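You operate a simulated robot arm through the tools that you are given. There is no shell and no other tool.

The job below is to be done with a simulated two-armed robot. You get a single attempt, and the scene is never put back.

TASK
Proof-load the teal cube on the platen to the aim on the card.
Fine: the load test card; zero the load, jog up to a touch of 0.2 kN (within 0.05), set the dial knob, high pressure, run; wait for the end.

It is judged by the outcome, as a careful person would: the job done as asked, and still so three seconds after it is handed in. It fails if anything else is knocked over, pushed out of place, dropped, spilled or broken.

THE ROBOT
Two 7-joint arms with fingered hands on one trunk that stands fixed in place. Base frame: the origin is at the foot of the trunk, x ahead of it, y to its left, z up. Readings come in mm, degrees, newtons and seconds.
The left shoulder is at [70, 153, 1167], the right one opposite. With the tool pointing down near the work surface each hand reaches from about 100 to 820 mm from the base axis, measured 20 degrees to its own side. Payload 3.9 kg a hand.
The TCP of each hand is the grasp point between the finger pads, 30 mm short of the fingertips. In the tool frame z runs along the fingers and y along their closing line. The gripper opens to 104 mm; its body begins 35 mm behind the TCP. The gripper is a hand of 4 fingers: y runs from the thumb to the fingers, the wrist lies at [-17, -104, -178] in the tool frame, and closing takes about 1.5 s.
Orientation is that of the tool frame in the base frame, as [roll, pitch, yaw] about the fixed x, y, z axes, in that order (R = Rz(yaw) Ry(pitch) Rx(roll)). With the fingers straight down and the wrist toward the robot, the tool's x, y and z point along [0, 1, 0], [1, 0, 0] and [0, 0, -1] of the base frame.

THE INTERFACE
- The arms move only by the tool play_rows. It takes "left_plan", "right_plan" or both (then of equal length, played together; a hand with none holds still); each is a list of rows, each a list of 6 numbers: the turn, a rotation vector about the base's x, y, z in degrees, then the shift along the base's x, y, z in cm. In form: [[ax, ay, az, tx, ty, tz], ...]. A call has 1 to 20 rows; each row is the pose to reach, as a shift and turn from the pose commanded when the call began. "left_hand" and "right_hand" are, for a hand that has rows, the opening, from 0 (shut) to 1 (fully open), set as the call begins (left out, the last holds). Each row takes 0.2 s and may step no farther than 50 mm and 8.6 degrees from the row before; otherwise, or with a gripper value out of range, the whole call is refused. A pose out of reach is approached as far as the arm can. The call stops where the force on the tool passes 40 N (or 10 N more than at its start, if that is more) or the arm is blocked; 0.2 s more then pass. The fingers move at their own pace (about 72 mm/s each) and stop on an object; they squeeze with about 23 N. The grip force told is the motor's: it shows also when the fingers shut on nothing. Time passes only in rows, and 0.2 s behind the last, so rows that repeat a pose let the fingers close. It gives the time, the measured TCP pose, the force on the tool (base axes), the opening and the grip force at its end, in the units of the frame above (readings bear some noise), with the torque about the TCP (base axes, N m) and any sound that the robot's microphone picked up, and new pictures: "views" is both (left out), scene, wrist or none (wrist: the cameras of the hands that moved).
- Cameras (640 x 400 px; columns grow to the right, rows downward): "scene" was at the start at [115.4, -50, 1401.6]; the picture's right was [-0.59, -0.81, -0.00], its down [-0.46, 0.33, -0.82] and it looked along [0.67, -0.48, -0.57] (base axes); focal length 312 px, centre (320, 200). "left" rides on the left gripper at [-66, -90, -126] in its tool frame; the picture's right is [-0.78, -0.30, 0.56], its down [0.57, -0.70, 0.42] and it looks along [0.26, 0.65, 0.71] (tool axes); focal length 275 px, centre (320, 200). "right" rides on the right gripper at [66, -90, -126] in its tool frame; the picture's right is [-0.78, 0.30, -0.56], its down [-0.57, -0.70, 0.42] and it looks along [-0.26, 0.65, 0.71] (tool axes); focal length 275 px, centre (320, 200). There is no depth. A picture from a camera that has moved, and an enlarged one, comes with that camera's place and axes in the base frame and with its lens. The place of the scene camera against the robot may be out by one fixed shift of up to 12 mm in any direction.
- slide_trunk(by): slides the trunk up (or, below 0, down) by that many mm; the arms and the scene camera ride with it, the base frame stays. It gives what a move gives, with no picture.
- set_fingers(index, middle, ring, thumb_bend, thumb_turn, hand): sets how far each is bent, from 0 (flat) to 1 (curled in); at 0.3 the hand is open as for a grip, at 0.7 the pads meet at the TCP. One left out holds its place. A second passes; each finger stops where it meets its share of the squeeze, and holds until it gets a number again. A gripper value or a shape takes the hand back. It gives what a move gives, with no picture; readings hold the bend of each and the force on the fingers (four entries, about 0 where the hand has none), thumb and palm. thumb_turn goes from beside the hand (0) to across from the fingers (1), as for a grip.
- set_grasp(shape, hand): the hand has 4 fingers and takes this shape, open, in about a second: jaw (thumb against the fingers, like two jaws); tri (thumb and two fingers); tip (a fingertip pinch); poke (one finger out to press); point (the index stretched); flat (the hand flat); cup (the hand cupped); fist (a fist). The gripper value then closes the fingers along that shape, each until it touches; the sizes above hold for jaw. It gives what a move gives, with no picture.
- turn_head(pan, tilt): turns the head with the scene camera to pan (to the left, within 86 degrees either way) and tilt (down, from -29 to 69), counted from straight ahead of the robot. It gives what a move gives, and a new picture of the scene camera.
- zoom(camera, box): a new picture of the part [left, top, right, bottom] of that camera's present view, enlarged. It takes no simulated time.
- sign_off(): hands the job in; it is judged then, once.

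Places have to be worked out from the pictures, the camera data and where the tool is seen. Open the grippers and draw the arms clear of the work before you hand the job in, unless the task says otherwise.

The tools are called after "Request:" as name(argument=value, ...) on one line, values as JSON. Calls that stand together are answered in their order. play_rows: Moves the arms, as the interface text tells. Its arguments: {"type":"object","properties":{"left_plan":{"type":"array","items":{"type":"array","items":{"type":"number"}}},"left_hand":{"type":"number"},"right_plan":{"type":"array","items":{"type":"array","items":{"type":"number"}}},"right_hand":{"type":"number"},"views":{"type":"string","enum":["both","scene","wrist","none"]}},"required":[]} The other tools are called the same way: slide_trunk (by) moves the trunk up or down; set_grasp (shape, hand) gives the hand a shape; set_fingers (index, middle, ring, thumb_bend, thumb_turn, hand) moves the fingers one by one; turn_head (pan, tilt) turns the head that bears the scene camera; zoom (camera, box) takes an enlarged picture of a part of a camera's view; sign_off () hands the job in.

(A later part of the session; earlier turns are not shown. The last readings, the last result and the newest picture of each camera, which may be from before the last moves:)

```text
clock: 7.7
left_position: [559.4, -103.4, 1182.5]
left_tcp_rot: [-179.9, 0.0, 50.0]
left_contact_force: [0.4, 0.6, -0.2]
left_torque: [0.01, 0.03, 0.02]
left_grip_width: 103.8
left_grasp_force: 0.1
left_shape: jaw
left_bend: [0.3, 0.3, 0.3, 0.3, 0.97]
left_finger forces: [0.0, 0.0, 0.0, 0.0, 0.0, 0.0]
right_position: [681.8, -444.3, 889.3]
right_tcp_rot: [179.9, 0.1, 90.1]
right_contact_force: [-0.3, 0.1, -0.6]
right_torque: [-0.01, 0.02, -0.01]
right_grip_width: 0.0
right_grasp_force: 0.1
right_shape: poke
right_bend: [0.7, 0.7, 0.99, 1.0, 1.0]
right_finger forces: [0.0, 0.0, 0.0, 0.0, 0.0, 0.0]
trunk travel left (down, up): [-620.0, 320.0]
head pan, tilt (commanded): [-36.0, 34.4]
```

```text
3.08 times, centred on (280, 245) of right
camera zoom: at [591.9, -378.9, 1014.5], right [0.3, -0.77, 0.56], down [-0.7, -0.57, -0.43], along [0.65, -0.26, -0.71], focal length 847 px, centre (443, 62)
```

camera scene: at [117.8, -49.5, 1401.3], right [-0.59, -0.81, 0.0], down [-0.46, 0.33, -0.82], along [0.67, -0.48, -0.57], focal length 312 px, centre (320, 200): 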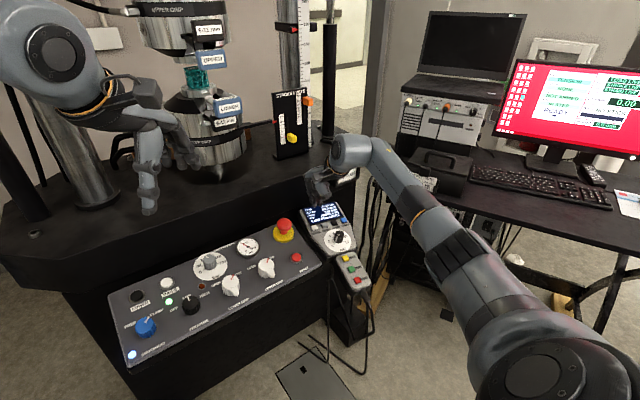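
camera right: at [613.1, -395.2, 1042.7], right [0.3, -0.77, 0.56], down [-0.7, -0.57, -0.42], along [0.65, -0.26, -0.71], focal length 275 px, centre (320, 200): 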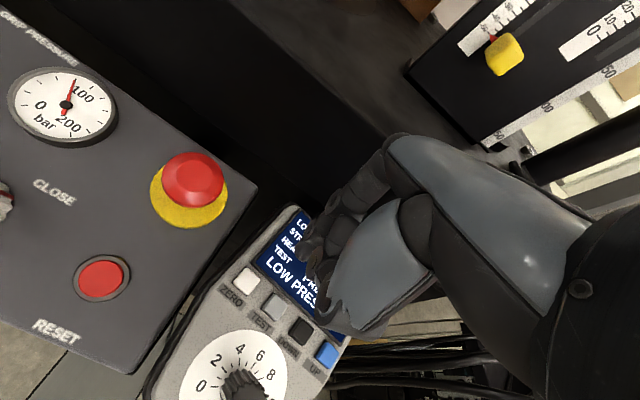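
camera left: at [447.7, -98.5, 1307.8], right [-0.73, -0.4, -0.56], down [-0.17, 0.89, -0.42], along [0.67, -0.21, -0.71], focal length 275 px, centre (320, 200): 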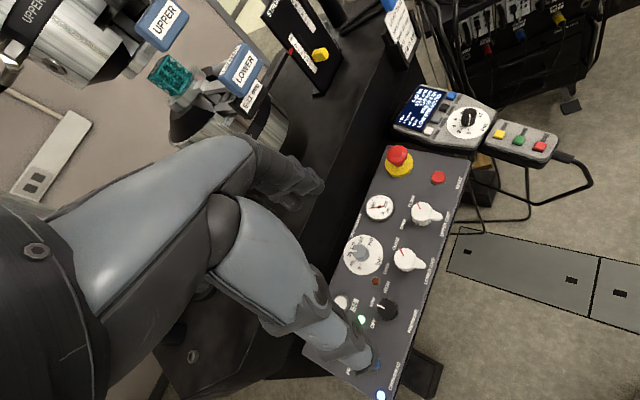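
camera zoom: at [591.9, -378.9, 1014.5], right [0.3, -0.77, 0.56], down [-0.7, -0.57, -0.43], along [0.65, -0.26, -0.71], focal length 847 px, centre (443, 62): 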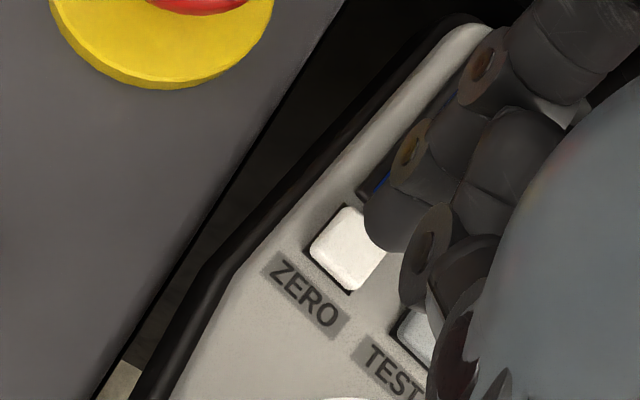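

The tip is lined up within a few mm of ZERO. I nudge it 4 mm forward, 1 mm left, and lower 15 mm to just over the key.

Request:
play_rows(right_plan=[[0, 0, 0, 0.4, 0.1, 0], [0, 0, 0, 0.4, 0.1, -1.5]], views="none")

Request:
zoom(camera="left", box=[400, 90, 460, 150])

Request:
zoom(camera="right", box=[220, 200, 340, 300])

Request:
zoom(camera="scene", box=[295, 195, 345, 245])

```text
clock: 8.3
left_position: [558.0, -105.3, 1183.0]
left_tcp_rot: [-180.0, 0.0, 50.0]
left_contact_force: [0.4, -0.3, 0.1]
left_torque: [0.01, 0.02, 0.0]
left_grip_width: 103.9
left_grasp_force: 0.0
left_shape: jaw
left_bend: [0.3, 0.3, 0.3, 0.3, 0.97]
left_finger forces: [0.0, 0.0, 0.1, 0.1, 0.0, 0.0]
right_position: [684.5, -444.8, 874.0]
right_tcp_rot: [179.9, 0.1, 90.0]
right_contact_force: [-0.6, 0.3, -0.5]
right_torque: [0.01, 0.0, 0.01]
right_grip_width: 0.0
right_grasp_force: 0.0
right_shape: poke
right_bend: [0.7, 0.7, 0.99, 1.0, 1.0]
right_finger forces: [0.1, 0.0, 0.0, 0.0, 0.0, 0.0]
trunk travel left (down, up): [-620.0, 320.0]
head pan, tilt (commanded): [-36.0, 34.4]
```

```text
6.67 times, centred on (430, 120) of left
camera zoom: at [446.8, -97.0, 1308.4], right [-0.73, -0.4, -0.56], down [-0.17, 0.89, -0.42], along [0.67, -0.21, -0.71], focal length 1835 px, centre (-413, 733)
```

zoom: 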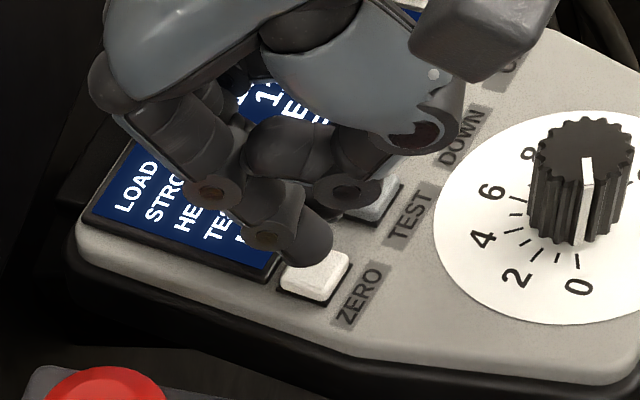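

```text
4.00 times, centred on (280, 250) of right
camera zoom: at [594.2, -378.0, 999.9], right [0.3, -0.78, 0.56], down [-0.7, -0.57, -0.42], along [0.65, -0.26, -0.71], focal length 1101 px, centre (480, 0)
```

zoom: 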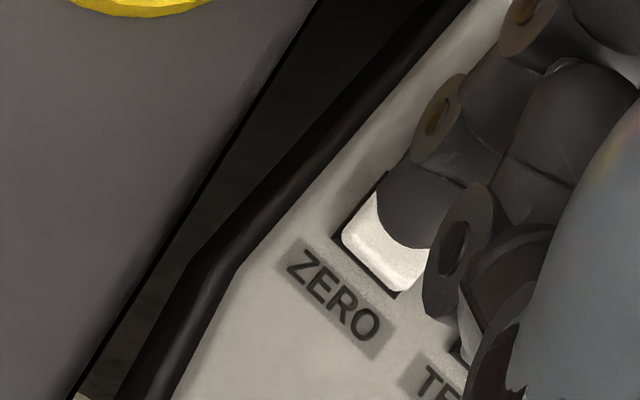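

```text
8.00 times, centred on (320, 220) of scene
camera zoom: at [115.8, -50.3, 1401.5], right [-0.59, -0.81, 0.0], down [-0.46, 0.33, -0.82], along [0.67, -0.48, -0.57], focal length 2494 px, centre (320, 40)
```

zoom: 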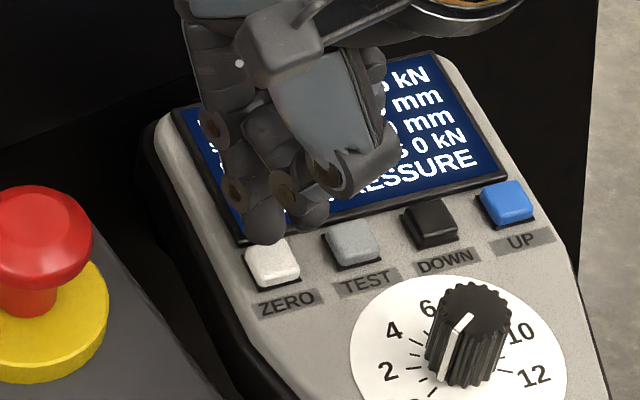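

The tip is right over the ZERO key, several mm up. I lower it gently and watch the force.

Request:
play_rows(right_plan=[[0, 0, 0, 0, 0, -0.2], [0, 0, 0, 0, 0, -0.4], [0, 0, 0, 0, 0, -0.6], [0, 0, 0, 0, 0, -0.8]], views="none")

Request:
zoom(camera="left", box=[400, 90, 460, 150])

Request:
zoom(camera="right", box=[220, 200, 340, 300])

```text
clock: 9.3
left_position: [558.4, -104.4, 1182.4]
left_tcp_rot: [-180.0, 0.0, 50.0]
left_contact_force: [0.3, 0.6, -0.2]
left_torque: [0.02, -0.01, 0.04]
left_grip_width: 104.2
left_grasp_force: 0.1
left_shape: jaw
left_bend: [0.3, 0.3, 0.3, 0.3, 0.97]
left_finger forces: [0.0, 0.0, 0.0, 0.0, 0.0, 0.0]
right_position: [684.9, -442.8, 866.0]
right_tcp_rot: [179.9, 0.2, 90.1]
right_contact_force: [-0.7, 0.4, 0.8]
right_torque: [-0.01, -0.01, -0.02]
right_grip_width: 0.2
right_grasp_force: 0.0
right_shape: poke
right_bend: [0.7, 0.7, 0.99, 1.0, 1.0]
right_finger forces: [0.0, 0.0, 0.1, 0.0, 0.0, 0.0]
trunk travel left (down, up): [-620.0, 320.0]
head pan, tilt (commanded): [-36.0, 34.4]
```

```text
6.67 times, centred on (430, 120) of left
camera zoom: at [446.6, -96.7, 1308.5], right [-0.73, -0.4, -0.56], down [-0.17, 0.89, -0.42], along [0.67, -0.21, -0.71], focal length 1835 px, centre (-413, 733)
```

zoom: 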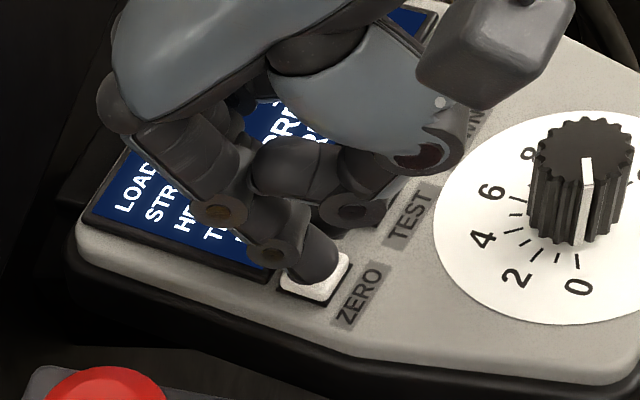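

```text
4.00 times, centred on (280, 250) of right
camera zoom: at [594.2, -377.2, 992.4], right [0.3, -0.77, 0.56], down [-0.7, -0.57, -0.42], along [0.65, -0.26, -0.71], focal length 1101 px, centre (480, 0)
```

zoom: 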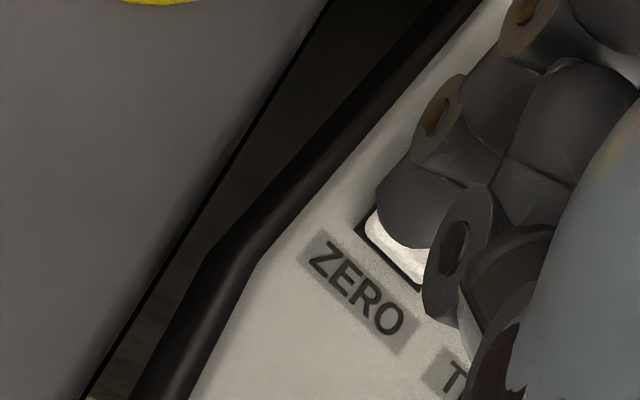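

The tip covers the key nearly touching. I lower another 3 mm in 1 mm steps.

Request:
play_rows(right_plan=[[0, 0, 0, 0, 0, -0.1], [0, 0, 0, 0, 0, -0.2], [0, 0, 0, 0, 0, -0.3]], views="none")

Request:
zoom(camera="left", box=[400, 90, 460, 150])

```text
clock: 10.1
left_position: [558.1, -104.3, 1182.6]
left_tcp_rot: [-180.0, 0.0, 50.0]
left_contact_force: [-0.4, 0.4, -0.3]
left_torque: [0.0, 0.03, 0.01]
left_grip_width: 103.9
left_grasp_force: 0.1
left_shape: jaw
left_bend: [0.3, 0.3, 0.3, 0.3, 0.97]
left_finger forces: [0.0, 0.1, 0.0, 0.1, 0.1, 0.0]
right_position: [684.6, -442.1, 863.8]
right_tcp_rot: [179.9, 0.0, 90.1]
right_contact_force: [-0.5, 0.0, 0.3]
right_torque: [-0.02, -0.05, 0.0]
right_grip_width: 0.3
right_grasp_force: 0.0
right_shape: poke
right_bend: [0.7, 0.7, 0.99, 1.0, 1.0]
right_finger forces: [0.0, 0.0, 0.0, 0.0, 0.0, 0.0]
trunk travel left (down, up): [-620.0, 320.0]
head pan, tilt (commanded): [-36.0, 34.4]
```

```text
6.67 times, centred on (430, 120) of left
camera zoom: at [446.5, -96.6, 1308.5], right [-0.73, -0.4, -0.56], down [-0.17, 0.89, -0.42], along [0.67, -0.21, -0.71], focal length 1835 px, centre (-413, 733)
```

zoom: 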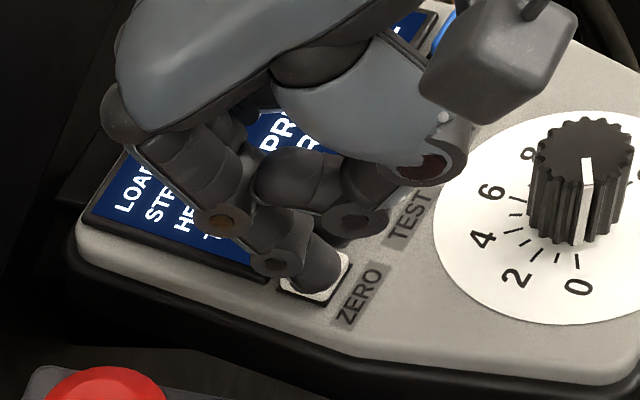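

No force yet. Before going on I check that the neighbouring finger is clear of the TEST key.

Request:
zoom(camera="scene", box=[300, 205, 340, 245])

Request:
zoom(camera="right", box=[250, 200, 350, 300])

```text
10.00 times, centred on (320, 225) of scene
camera zoom: at [115.5, -49.9, 1401.6], right [-0.59, -0.81, 0.0], down [-0.46, 0.33, -0.82], along [0.67, -0.48, -0.57], focal length 3118 px, centre (320, -50)
```

zoom: 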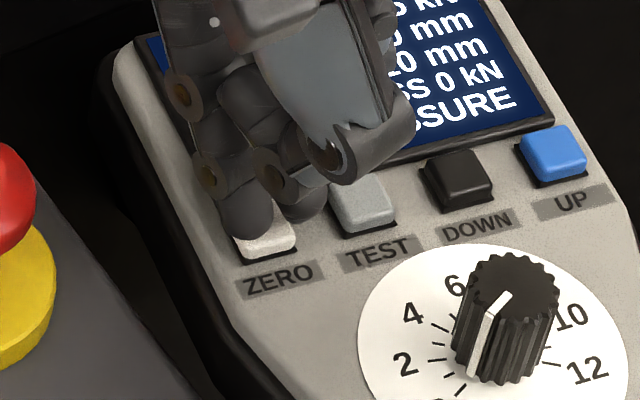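

```text
4.00 times, centred on (300, 250) of right
camera zoom: at [594.0, -376.3, 989.1], right [0.3, -0.77, 0.56], down [-0.7, -0.57, -0.42], along [0.65, -0.26, -0.71], focal length 1101 px, centre (400, 0)
```

zoom: 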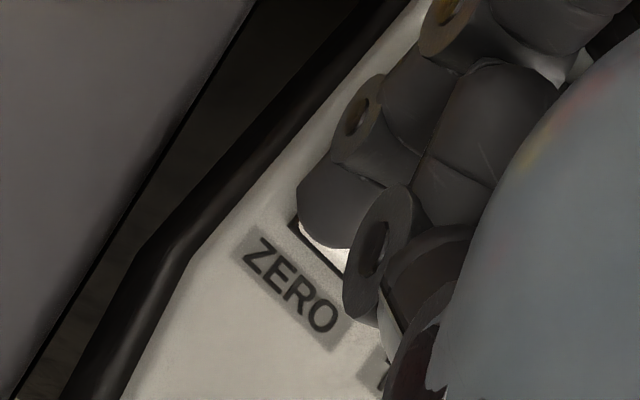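

The adjacent tip (thumb) is higher and between keys, so it is clear. I lower further in 1 mm steps.

Request:
play_rows(right_plan=[[0, 0, 0, 0, 0, -0.1], [0, 0, 0, 0, 0, -0.2], [0, 0, 0, 0, 0, -0.3]], views="none")

Request:
zoom(camera="left", box=[390, 80, 450, 140])

```text
clock: 10.9
left_position: [557.3, -104.0, 1182.3]
left_tcp_rot: [179.9, 0.1, 50.1]
left_contact_force: [-0.7, -0.3, -0.1]
left_torque: [-0.01, -0.02, 0.01]
left_grip_width: 103.8
left_grasp_force: 0.0
left_shape: jaw
left_bend: [0.3, 0.3, 0.3, 0.3, 0.97]
left_finger forces: [0.1, 0.0, 0.1, 0.0, 0.0, 0.0]
right_position: [684.7, -443.4, 860.9]
right_tcp_rot: [179.9, 0.1, 90.1]
right_contact_force: [0.1, -0.3, 0.3]
right_torque: [-0.02, 0.0, -0.01]
right_grip_width: 0.0
right_grasp_force: 0.1
right_shape: poke
right_bend: [0.7, 0.7, 0.99, 1.0, 1.0]
right_finger forces: [0.1, 0.1, 0.0, 0.0, 0.0, 0.0]
trunk travel left (down, up): [-620.0, 320.0]
head pan, tilt (commanded): [-36.0, 34.4]
```

```text
6.67 times, centred on (420, 110) of left
camera zoom: at [446.5, -96.7, 1308.5], right [-0.73, -0.4, -0.56], down [-0.17, 0.89, -0.42], along [0.67, -0.21, -0.71], focal length 1835 px, centre (-347, 800)
```

zoom: 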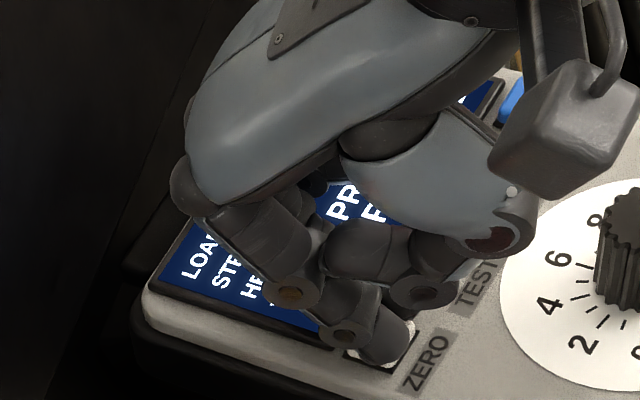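

Still no contact. I continue downward 3 mm.

Request:
play_rows(right_plan=[[0, 0, 0, 0, 0, -0.1], [0, 0, 0, 0, 0, -0.2], [0, 0, 0, 0, 0, -0.3]], views="none")

Request:
zoom(camera="left", box=[390, 80, 450, 140])

Request:
zoom(camera="scene", box=[300, 205, 340, 245])

```text
clock: 11.7
left_position: [556.6, -104.3, 1183.2]
left_tcp_rot: [-180.0, 0.0, 49.9]
left_contact_force: [0.0, -0.3, 1.2]
left_torque: [0.01, -0.01, 0.04]
left_grip_width: 103.8
left_grasp_force: 0.1
left_shape: jaw
left_bend: [0.3, 0.3, 0.3, 0.3, 0.97]
left_finger forces: [0.1, 0.0, 0.0, 0.0, 0.0, 0.1]
right_position: [685.0, -442.4, 858.1]
right_tcp_rot: [179.8, 0.1, 90.1]
right_contact_force: [-0.1, -0.3, 0.4]
right_torque: [-0.01, -0.01, 0.04]
right_grip_width: 0.0
right_grasp_force: 0.1
right_shape: poke
right_bend: [0.7, 0.7, 0.99, 1.0, 1.0]
right_finger forces: [0.4, 0.0, 0.0, 0.0, 0.0, 0.1]
trunk travel left (down, up): [-620.0, 320.0]
head pan, tilt (commanded): [-36.0, 34.4]
```

```text
6.67 times, centred on (420, 110) of left
camera zoom: at [446.4, -96.6, 1308.6], right [-0.73, -0.4, -0.56], down [-0.17, 0.89, -0.42], along [0.67, -0.21, -0.71], focal length 1835 px, centre (-347, 800)
```

zoom: 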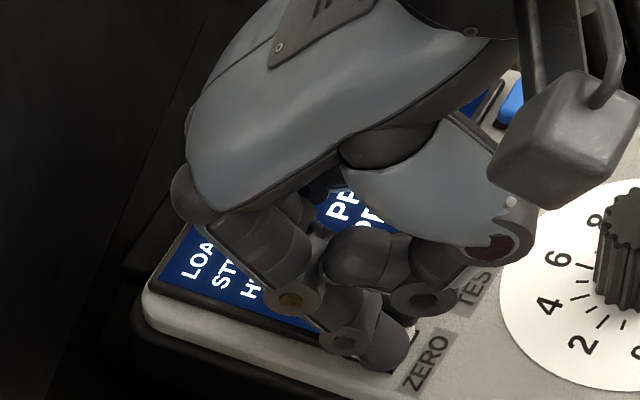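

```text
10.00 times, centred on (320, 225) of scene
camera zoom: at [115.4, -49.9, 1401.6], right [-0.59, -0.81, 0.0], down [-0.46, 0.33, -0.82], along [0.67, -0.48, -0.57], focal length 3118 px, centre (320, -50)
```

zoom: 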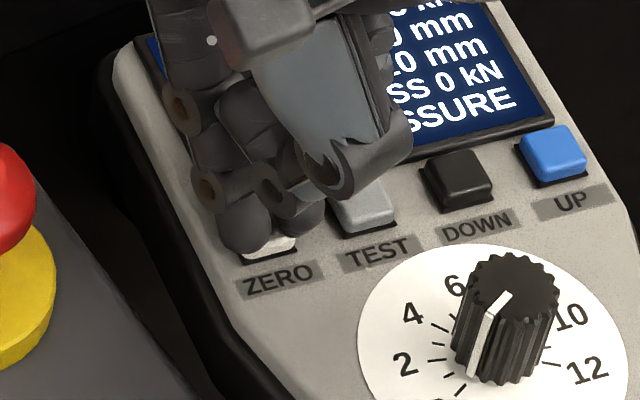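

The index now reads 0.4 N: first contact with the key. I press 2.5 mm further and hold briefly.

Request:
play_rows(right_plan=[[0, 0, 0, 0, 0, -0.1], [0, 0, 0, 0, 0, -0.2], [0, 0, 0, 0, 0, -0.25], [0, 0, 0, 0, 0, -0.25]], views="none")

Request:
zoom(camera="scene", box=[295, 195, 355, 255])

Request:
zoom(camera="left", box=[390, 80, 450, 140])

```text
clock: 12.7
left_position: [558.5, -104.3, 1183.4]
left_tcp_rot: [179.9, 0.0, 50.0]
left_contact_force: [0.1, 0.3, 0.1]
left_torque: [-0.01, 0.05, -0.03]
left_grip_width: 103.6
left_grasp_force: 0.0
left_shape: jaw
left_bend: [0.3, 0.3, 0.3, 0.3, 0.97]
left_finger forces: [0.0, 0.0, 0.0, 0.0, 0.0, 0.1]
right_position: [685.0, -441.5, 855.3]
right_tcp_rot: [179.9, 0.1, 90.1]
right_contact_force: [-0.2, 0.6, 3.0]
right_torque: [0.09, -0.05, -0.02]
right_grip_width: 0.0
right_grasp_force: 0.1
right_shape: poke
right_bend: [0.7, 0.7, 0.99, 1.0, 1.0]
right_finger forces: [2.2, 0.0, 0.1, 0.0, 0.1, 0.1]
trunk travel left (down, up): [-620.0, 320.0]
head pan, tilt (commanded): [-36.0, 34.4]
heard: click
```

```text
6.67 times, centred on (325, 225) of scene
camera zoom: at [115.1, -49.6, 1401.6], right [-0.59, -0.81, 0.0], down [-0.46, 0.33, -0.83], along [0.67, -0.48, -0.56], focal length 2078 px, centre (287, 33)
```

zoom: 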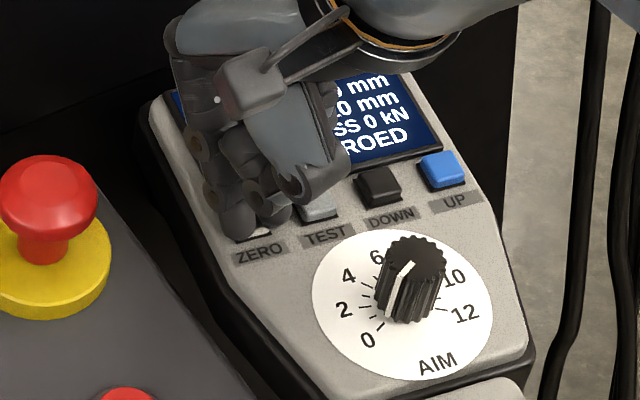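

```text
6.67 times, centred on (420, 110) of left
camera zoom: at [446.1, -96.3, 1308.7], right [-0.73, -0.4, -0.56], down [-0.17, 0.89, -0.42], along [0.67, -0.21, -0.71], focal length 1835 px, centre (-347, 800)
```

zoom: 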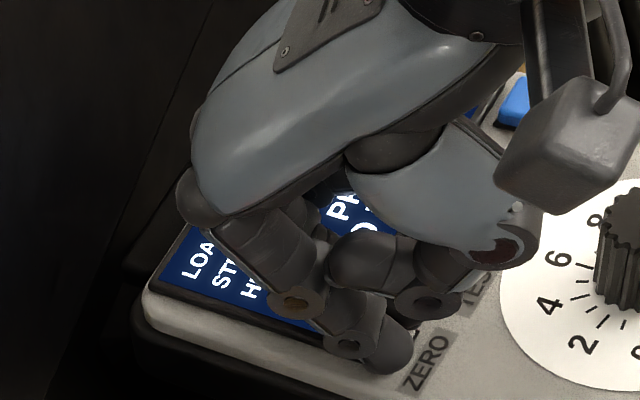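

A click and the display reads "…ROED" (ZEROED). I lift the finger 40 mm and read the screen.

Request:
play_rows(right_plan=[[0, 0, 0, 0, 0, 1], [0, 0, 0, 0, 0, 3], [0, 0, 0, -0.5, -3, 4.5]], views="none")

Request:
zoom(camera="scene", box=[280, 175, 370, 255])

Request:
zoom(camera="left", box=[370, 50, 500, 150])

```text
clock: 13.5
left_position: [556.5, -106.4, 1183.3]
left_tcp_rot: [-179.9, -0.1, 50.0]
left_contact_force: [-0.2, -0.5, -0.7]
left_torque: [0.0, -0.01, 0.01]
left_grip_width: 103.7
left_grasp_force: 0.0
left_shape: jaw
left_bend: [0.3, 0.3, 0.3, 0.3, 0.97]
left_finger forces: [0.0, 0.0, 0.1, 0.1, 0.0, 0.0]
right_position: [678.1, -473.3, 900.7]
right_tcp_rot: [179.9, 0.0, 90.0]
right_contact_force: [0.1, -0.3, -0.7]
right_torque: [0.01, -0.03, -0.01]
right_grip_width: 0.2
right_grasp_force: 0.0
right_shape: poke
right_bend: [0.7, 0.7, 0.99, 1.0, 1.0]
right_finger forces: [0.0, 0.1, 0.0, 0.0, 0.0, 0.1]
trunk travel left (down, up): [-620.0, 320.0]
head pan, tilt (commanded): [-36.0, 34.4]
```

```text
5.00 times, centred on (325, 215) of scene
camera zoom: at [114.8, -51.3, 1401.5], right [-0.59, -0.81, 0.0], down [-0.46, 0.33, -0.82], along [0.67, -0.48, -0.57], focal length 1559 px, centre (295, 125)
```

zoom: 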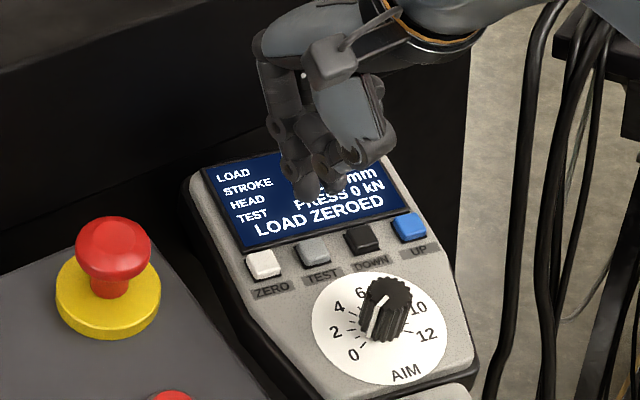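

```text
4.00 times, centred on (435, 100) of left
camera zoom: at [445.8, -98.0, 1308.7], right [-0.73, -0.4, -0.56], down [-0.17, 0.89, -0.42], along [0.67, -0.21, -0.71], focal length 1101 px, centre (-140, 600)
```

zoom: 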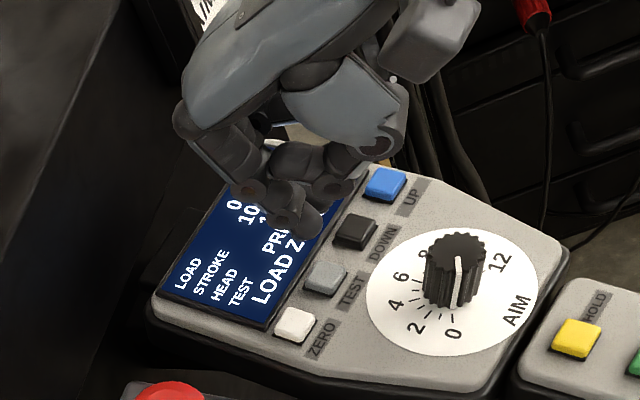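

LOAD ZEROED is confirmed. I move over to the UP key (offset -16,-95,-6 mm from ZERO), hovering about 35 mm above it.

Request:
play_rows(right_plan=[[0, 0, 0, -0.6, -3.3, 0], [0, 0, 0, -1.1, -6.5, -1]], views="none")

Request:
zoom(camera="left", box=[390, 50, 490, 130])

Request:
zoom(camera="scene", box=[300, 175, 380, 255])

Request:
zoom(camera="right", box=[200, 180, 360, 310])

```text
clock: 14.1
left_position: [558.4, -105.3, 1183.0]
left_tcp_rot: [-179.8, 0.0, 50.0]
left_contact_force: [-0.4, 0.1, -0.4]
left_torque: [-0.03, 0.0, 0.01]
left_grip_width: 103.8
left_grasp_force: 0.0
left_shape: jaw
left_bend: [0.3, 0.3, 0.3, 0.3, 0.97]
left_finger forces: [0.1, 0.0, 0.1, 0.0, 0.0, 0.0]
right_position: [665.7, -538.8, 889.7]
right_tcp_rot: [179.9, -0.1, 90.1]
right_contact_force: [0.6, -0.2, 0.8]
right_torque: [0.02, -0.02, 0.03]
right_grip_width: 0.0
right_grasp_force: 0.0
right_shape: poke
right_bend: [0.7, 0.7, 0.99, 1.0, 1.0]
right_finger forces: [0.2, 0.1, 0.0, 0.1, 0.1, 0.1]
trunk travel left (down, up): [-620.0, 320.0]
head pan, tilt (commanded): [-36.0, 34.4]
```

```text
5.00 times, centred on (440, 90) of left
camera zoom: at [446.6, -98.1, 1308.4], right [-0.73, -0.4, -0.56], down [-0.17, 0.89, -0.42], along [0.67, -0.21, -0.71], focal length 1376 px, centre (-280, 750)
```

zoom: 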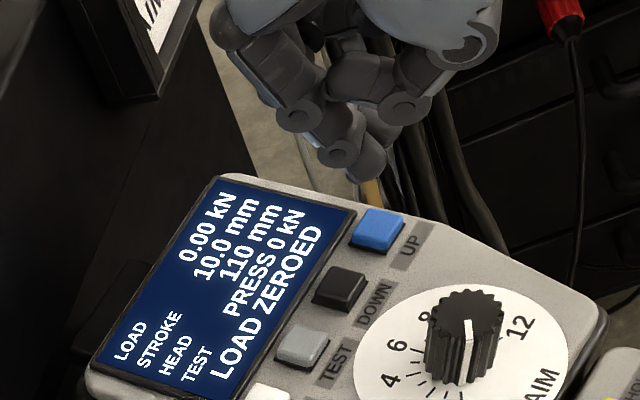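

```text
5.00 times, centred on (340, 215) of scene
camera zoom: at [115.6, -51.3, 1401.5], right [-0.59, -0.81, 0.0], down [-0.46, 0.33, -0.82], along [0.67, -0.48, -0.57], focal length 1559 px, centre (220, 125)
```

zoom: 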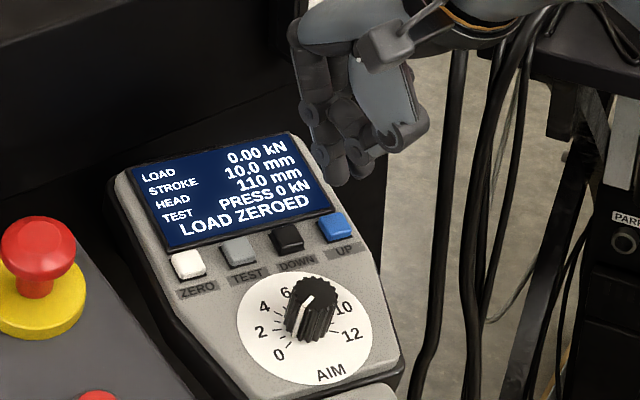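

```text
3.08 times, centred on (280, 245) of right
camera zoom: at [576.5, -473.1, 1015.5], right [0.3, -0.78, 0.56], down [-0.7, -0.57, -0.43], along [0.65, -0.26, -0.71], focal length 847 px, centre (443, 62)
```

zoom: 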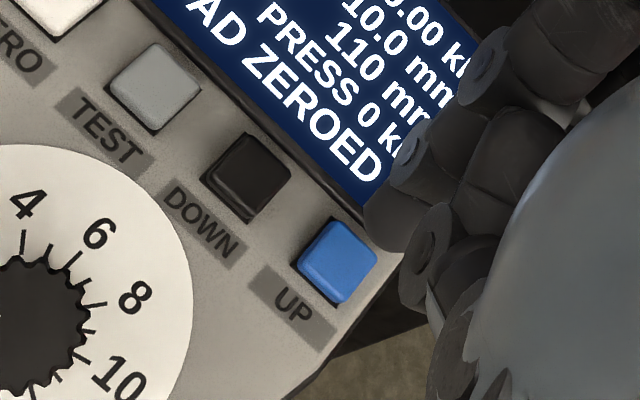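

LOAD reads 0.00 kN at stroke 10.0 mm. I shift 4 mm forward and 1 mm left and lower to just above UP.

Request:
play_rows(right_plan=[[0, 0, 0, 0.4, 0.1, -1], [0, 0, 0, 0.4, 0.1, -2.2], [0, 0, 0, 0.4, 0.1, -3.2]], views="none")

Request:
zoom(camera="left", box=[400, 60, 480, 130])

Request:
zoom(camera="right", box=[200, 180, 360, 310])

Request:
zoom(camera="scene", box=[310, 190, 370, 250])

```text
clock: 14.9
left_position: [557.2, -104.2, 1183.4]
left_tcp_rot: [-180.0, 0.1, 50.0]
left_contact_force: [0.1, -0.1, -0.6]
left_torque: [-0.01, -0.02, -0.01]
left_grip_width: 103.7
left_grasp_force: 0.1
left_shape: jaw
left_bend: [0.3, 0.3, 0.3, 0.3, 0.97]
left_finger forces: [0.0, 0.0, 0.0, 0.0, 0.1, 0.0]
right_position: [671.6, -536.3, 858.8]
right_tcp_rot: [-180.0, 0.0, 90.1]
right_contact_force: [0.0, -1.2, 0.8]
right_torque: [-0.01, -0.02, -0.03]
right_grip_width: 0.1
right_grasp_force: 0.0
right_shape: poke
right_bend: [0.7, 0.7, 0.99, 1.0, 1.0]
right_finger forces: [0.0, 0.0, 0.0, 0.0, 0.1, 0.0]
trunk travel left (down, up): [-620.0, 320.0]
head pan, tilt (commanded): [-36.0, 34.4]
```

```text
5.71 times, centred on (440, 95) of left
camera zoom: at [446.6, -96.5, 1308.5], right [-0.73, -0.4, -0.56], down [-0.17, 0.89, -0.42], along [0.67, -0.21, -0.71], focal length 1573 px, centre (-366, 800)
```

zoom: 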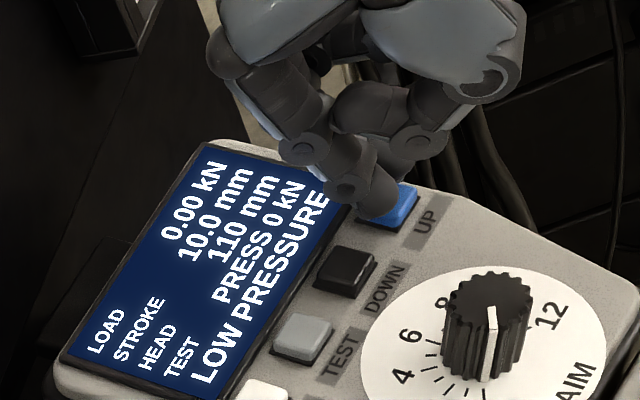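

```text
3.08 times, centred on (280, 245) of right
camera zoom: at [581.8, -470.1, 984.2], right [0.3, -0.77, 0.56], down [-0.7, -0.57, -0.42], along [0.65, -0.26, -0.71], focal length 847 px, centre (443, 62)
```

zoom: 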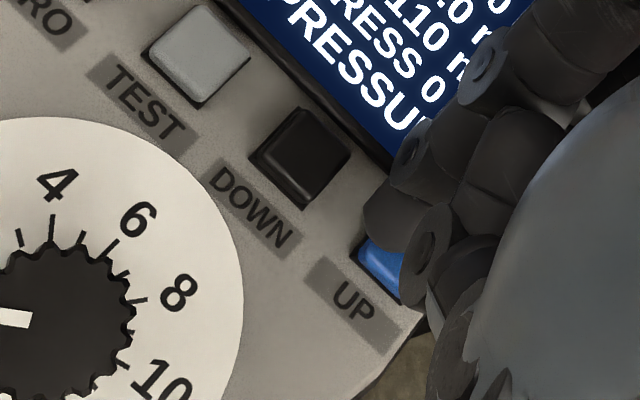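

```text
6.67 times, centred on (340, 220) of scene
camera zoom: at [115.6, -49.8, 1401.6], right [-0.59, -0.81, 0.0], down [-0.46, 0.33, -0.82], along [0.67, -0.48, -0.57], focal length 2078 px, centre (187, 67)
```

zoom: 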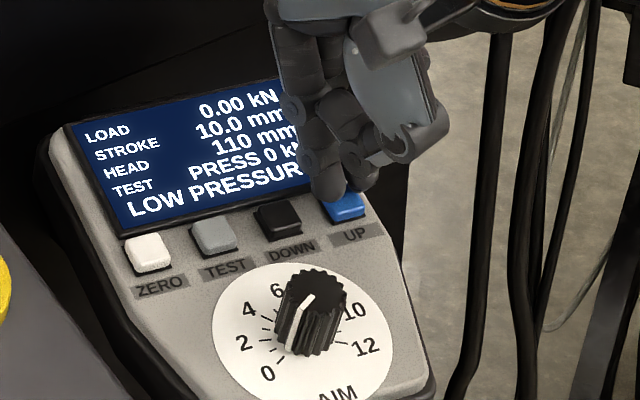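

Both cameras can still read the display here. The tip sits a bit left of the key centre, so I shift 3 mm right and 2 mm back, then lower 5 mm.

Request:
play_rows(right_plan=[[0, 0, 0, -0.2, -0.3, 0], [0, 0, 0, -0.2, -0.3, -0.25], [0, 0, 0, -0.2, -0.3, -0.5]], views="none")

Request:
zoom(camera="left", box=[400, 60, 480, 130])

Request:
zoom(camera="scene", box=[310, 190, 370, 250])

```text
clock: 15.7
left_position: [557.1, -102.9, 1182.5]
left_tcp_rot: [179.9, 0.0, 50.0]
left_contact_force: [0.5, 0.8, 0.1]
left_torque: [-0.01, 0.01, 0.0]
left_grip_width: 103.9
left_grasp_force: 0.1
left_shape: jaw
left_bend: [0.3, 0.3, 0.3, 0.3, 0.97]
left_finger forces: [0.1, 0.0, 0.1, 0.1, 0.0, 0.0]
right_position: [669.5, -538.7, 854.3]
right_tcp_rot: [179.9, 0.1, 89.9]
right_contact_force: [-0.8, -0.2, 0.5]
right_torque: [0.0, -0.03, 0.02]
right_grip_width: 0.1
right_grasp_force: 0.1
right_shape: poke
right_bend: [0.7, 0.7, 0.99, 1.0, 1.0]
right_finger forces: [0.7, 0.0, 0.1, 0.1, 0.0, 0.0]
trunk travel left (down, up): [-620.0, 320.0]
head pan, tilt (commanded): [-36.0, 34.4]
```

```text
5.71 times, centred on (440, 95) of left
camera zoom: at [446.3, -96.7, 1308.6], right [-0.73, -0.4, -0.56], down [-0.17, 0.89, -0.42], along [0.67, -0.21, -0.71], focal length 1573 px, centre (-366, 800)
```

zoom: 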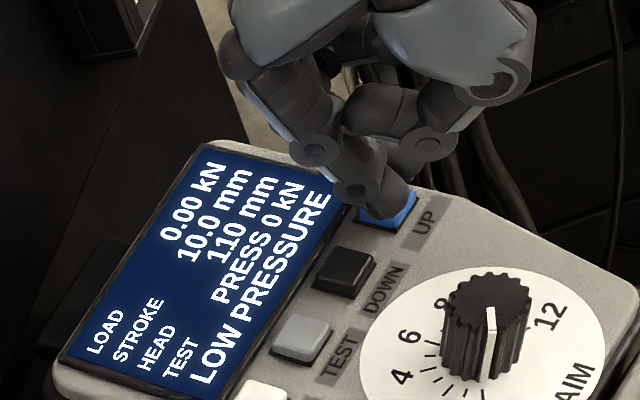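

```text
6.67 times, centred on (340, 220) of scene
camera zoom: at [115.3, -49.9, 1401.6], right [-0.59, -0.81, 0.0], down [-0.46, 0.33, -0.82], along [0.67, -0.48, -0.57], focal length 2078 px, centre (187, 67)
```

zoom: 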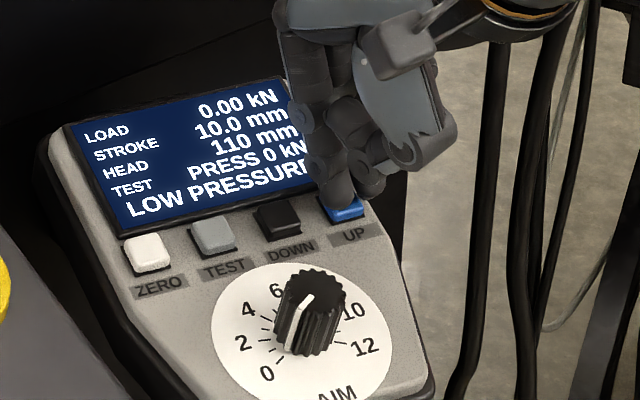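

The index touches the UP key (0.7 N). I give it one short press and release to learn the jog rate.

Request:
play_rows(right_plan=[[0, 0, 0, 0, 0, -0.15], [0, 0, 0, 0, 0, -0.28], [0, 0, 0, 0, 0, 0.2]], views="none")

Request:
zoom(camera="left", box=[400, 60, 480, 130])

```text
clock: 16.5
left_position: [557.7, -104.0, 1183.3]
left_tcp_rot: [180.0, 0.1, 50.0]
left_contact_force: [0.1, 0.6, -1.4]
left_torque: [-0.02, -0.02, -0.01]
left_grip_width: 104.2
left_grasp_force: 0.0
left_shape: jaw
left_bend: [0.3, 0.3, 0.3, 0.3, 0.97]
left_finger forces: [0.0, 0.0, 0.0, 0.0, 0.0, 0.0]
right_position: [670.2, -538.0, 854.7]
right_tcp_rot: [-179.9, 0.0, 90.1]
right_contact_force: [0.2, 1.1, 0.6]
right_torque: [0.01, 0.0, 0.02]
right_grip_width: 0.2
right_grasp_force: 0.0
right_shape: poke
right_bend: [0.7, 0.7, 0.99, 1.0, 1.0]
right_finger forces: [0.1, 0.0, 0.0, 0.0, 0.0, 0.1]
trunk travel left (down, up): [-620.0, 320.0]
head pan, tilt (commanded): [-36.0, 34.4]
heard: click
```

```text
5.71 times, centred on (440, 95) of left
camera zoom: at [446.6, -96.8, 1308.4], right [-0.73, -0.4, -0.56], down [-0.17, 0.89, -0.42], along [0.67, -0.21, -0.71], focal length 1573 px, centre (-366, 800)
```

zoom: 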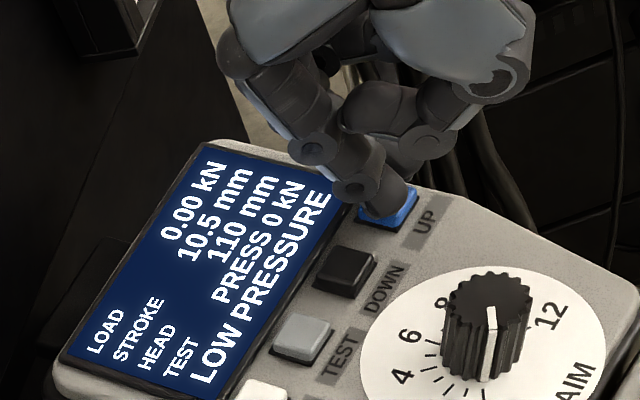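

The short press moved the stroke 10.0 → 10.5 mm. I hold UP for about 1 s to measure the continuous rate while the gap is still large.

Request:
play_rows(right_plan=[[0, 0, 0, 0, 0, -0.35], [0, 0, 0, 0, 0, -0.48], [0, 0, 0, 0, 0, -0.48], [0, 0, 0, 0, 0, -0.48], [0, 0, 0, 0, 0, -0.48], [0, 0, 0, 0, 0, -0.48], [0, 0, 0, 0, 0, 0]], views="none")

Request:
zoom(camera="left", box=[400, 60, 480, 130])

Request:
zoom(camera="scene", box=[170, 40, 230, 100])

```text
clock: 18.1
left_position: [557.3, -104.2, 1181.7]
left_tcp_rot: [179.9, 0.0, 50.0]
left_contact_force: [-0.4, 1.1, 1.1]
left_torque: [-0.01, -0.01, 0.0]
left_grip_width: 103.6
left_grasp_force: 0.0
left_shape: jaw
left_bend: [0.3, 0.3, 0.3, 0.3, 0.97]
left_finger forces: [0.0, 0.1, 0.1, 0.0, 0.0, 0.0]
right_position: [670.0, -539.6, 855.5]
right_tcp_rot: [-180.0, 0.0, 90.1]
right_contact_force: [0.3, -0.2, 0.7]
right_torque: [-0.03, -0.01, 0.0]
right_grip_width: 0.0
right_grasp_force: 0.1
right_shape: poke
right_bend: [0.7, 0.7, 0.99, 1.0, 1.0]
right_finger forces: [0.0, 0.0, 0.0, 0.0, 0.1, 0.1]
trunk travel left (down, up): [-620.0, 320.0]
head pan, tilt (commanded): [-36.0, 34.4]
heard: click
```

```text
5.71 times, centred on (440, 95) of left
camera zoom: at [446.5, -96.9, 1308.4], right [-0.73, -0.4, -0.56], down [-0.17, 0.89, -0.42], along [0.67, -0.21, -0.71], focal length 1573 px, centre (-366, 800)
```

zoom: 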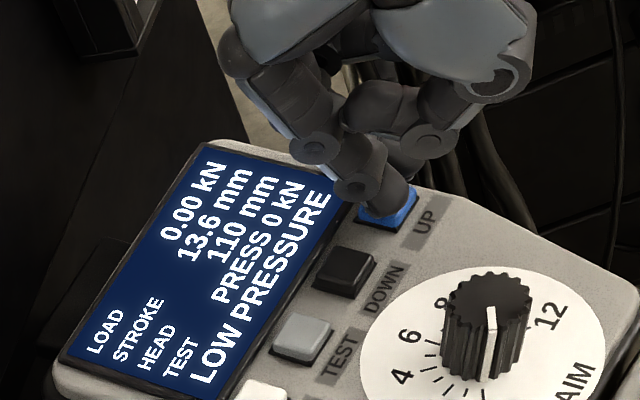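

```text
6.67 times, centred on (200, 70) of scene
camera zoom: at [115.5, -50.2, 1401.5], right [-0.59, -0.81, 0.0], down [-0.46, 0.33, -0.82], along [0.67, -0.48, -0.57], focal length 2078 px, centre (1120, 1067)
```

zoom: 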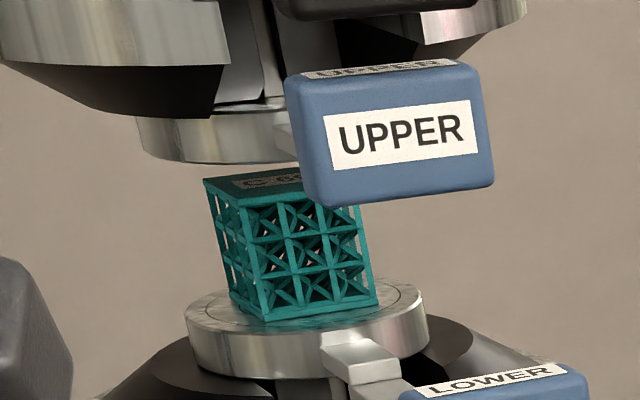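

Jog rate is about 3 mm/s; stroke is now 13.6 mm with roughly 12–18 mm of gap left by my estimate. I hold UP another ~1.5 s.

Request:
play_rows(right_plan=[[0, 0, 0, 0, 0, -0.35], [0, 0, 0, 0, 0, -0.48], [0, 0, 0, 0, 0, -0.48], [0, 0, 0, 0, 0, -0.48], [0, 0, 0, 0, 0, -0.48], [0, 0, 0, 0, 0, -0.48], [0, 0, 0, 0, 0, -0.48], [0, 0, 0, 0, 0, -0.48], [0, 0, 0, 0, 0, 0]], views="none")

Request:
zoom(camera="left", box=[400, 60, 480, 130])

Request:
zoom(camera="scene", box=[170, 40, 230, 100])

Request:
zoom(camera="left", box=[120, 20, 240, 110])

```text
clock: 20.1
left_position: [557.6, -104.2, 1183.2]
left_tcp_rot: [-179.9, 0.0, 50.0]
left_contact_force: [-0.3, -0.3, 0.1]
left_torque: [0.03, 0.0, 0.03]
left_grip_width: 103.7
left_grasp_force: 0.0
left_shape: jaw
left_bend: [0.3, 0.3, 0.3, 0.3, 0.97]
left_finger forces: [0.0, 0.0, 0.0, 0.0, 0.0, 0.0]
right_position: [669.5, -539.7, 854.2]
right_tcp_rot: [-180.0, 0.1, 90.0]
right_contact_force: [0.0, 0.1, 0.5]
right_torque: [0.03, 0.02, 0.01]
right_grip_width: 0.1
right_grasp_force: 0.1
right_shape: poke
right_bend: [0.7, 0.7, 0.99, 1.0, 1.0]
right_finger forces: [0.2, 0.0, 0.0, 0.0, 0.1, 0.0]
trunk travel left (down, up): [-620.0, 320.0]
head pan, tilt (commanded): [-36.0, 34.4]
heard: click
```

```text
5.71 times, centred on (440, 95) of left
camera zoom: at [446.5, -96.8, 1308.4], right [-0.73, -0.4, -0.56], down [-0.17, 0.89, -0.42], along [0.67, -0.21, -0.71], focal length 1573 px, centre (-366, 800)
```

zoom: 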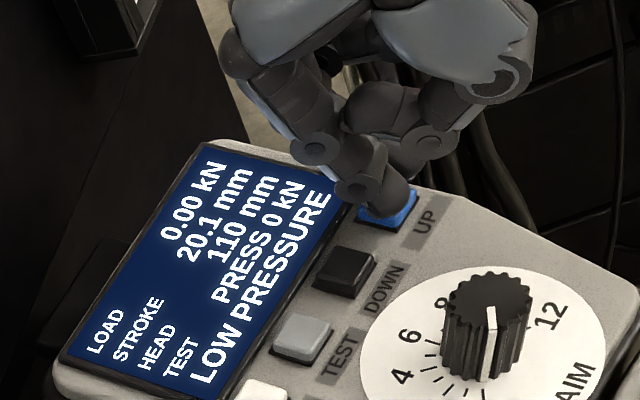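

```text
6.67 times, centred on (200, 70) of scene
camera zoom: at [115.5, -50.1, 1401.5], right [-0.59, -0.81, 0.0], down [-0.46, 0.33, -0.82], along [0.67, -0.48, -0.57], focal length 2078 px, centre (1120, 1067)
```

zoom: 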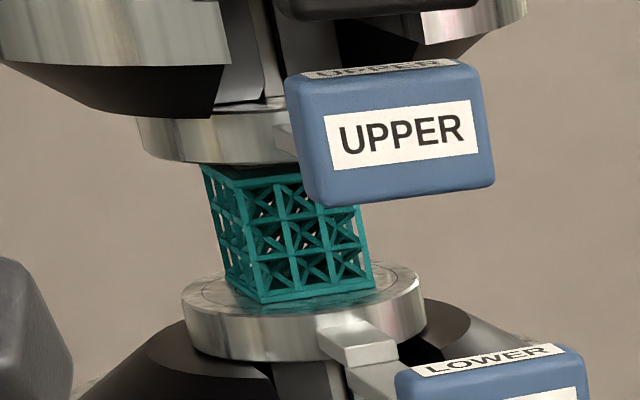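

```text
4.44 times, centred on (180, 65) of left
camera zoom: at [446.5, -96.8, 1308.4], right [-0.73, -0.4, -0.56], down [-0.17, 0.89, -0.42], along [0.67, -0.21, -0.71], focal length 1224 px, centre (942, 800)
```

zoom: 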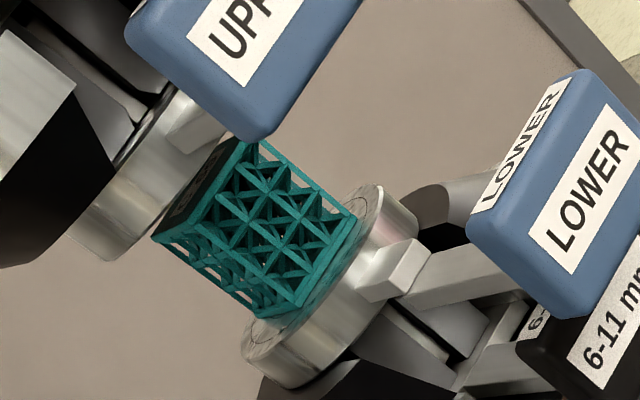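

The stroke jumped to 20.1 mm, so the jog speeds up when held; about 10 mm of gap seems left. I use two shorter holds of under 1 s next, one at a time.

Request:
play_rows(right_plan=[[0, 0, 0, 0, 0, -0.35], [0, 0, 0, 0, 0, -0.48], [0, 0, 0, 0, 0, -0.48], [0, 0, 0, 0, 0, -0.48], [0, 0, 0, 0, 0, -0.48], [0, 0, 0, 0, 0, 0]], views="none")

Request:
zoom(camera="left", box=[400, 60, 480, 130])

Request:
zoom(camera="left", box=[120, 20, 240, 110])

```text
clock: 21.5
left_position: [558.6, -105.0, 1183.2]
left_tcp_rot: [-179.9, 0.1, 50.0]
left_contact_force: [-0.4, 0.0, -0.9]
left_torque: [-0.01, -0.01, 0.02]
left_grip_width: 103.7
left_grasp_force: 0.2
left_shape: jaw
left_bend: [0.3, 0.3, 0.3, 0.3, 0.97]
left_finger forces: [0.1, 0.0, 0.0, 0.1, 0.0, 0.0]
right_position: [669.3, -538.7, 854.2]
right_tcp_rot: [-179.9, 0.1, 90.1]
right_contact_force: [-0.8, 0.4, 0.0]
right_torque: [0.0, -0.02, 0.02]
right_grip_width: 0.0
right_grasp_force: 0.1
right_shape: poke
right_bend: [0.7, 0.7, 0.99, 1.0, 1.0]
right_finger forces: [0.1, 0.0, 0.1, 0.1, 0.1, 0.0]
trunk travel left (down, up): [-620.0, 320.0]
head pan, tilt (commanded): [-36.0, 34.4]
heard: click
```

```text
5.71 times, centred on (440, 95) of left
camera zoom: at [446.5, -96.8, 1308.4], right [-0.73, -0.4, -0.56], down [-0.17, 0.89, -0.42], along [0.67, -0.21, -0.71], focal length 1573 px, centre (-366, 800)
```

zoom: 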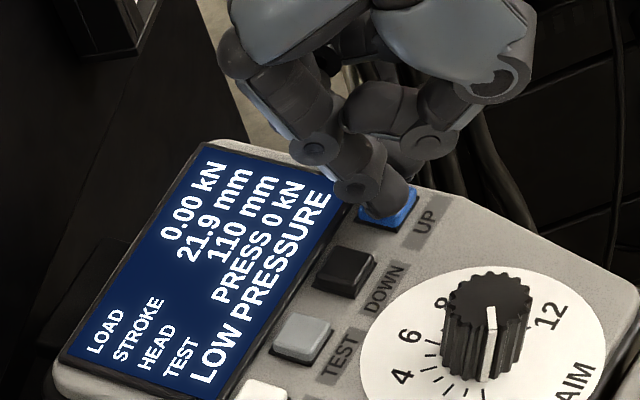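

```text
4.44 times, centred on (180, 65) of left
camera zoom: at [446.5, -96.8, 1308.4], right [-0.73, -0.4, -0.56], down [-0.17, 0.89, -0.42], along [0.67, -0.21, -0.71], focal length 1224 px, centre (942, 800)
```

zoom: 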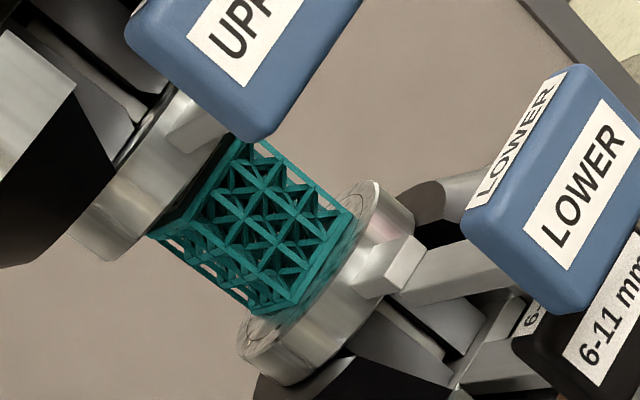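

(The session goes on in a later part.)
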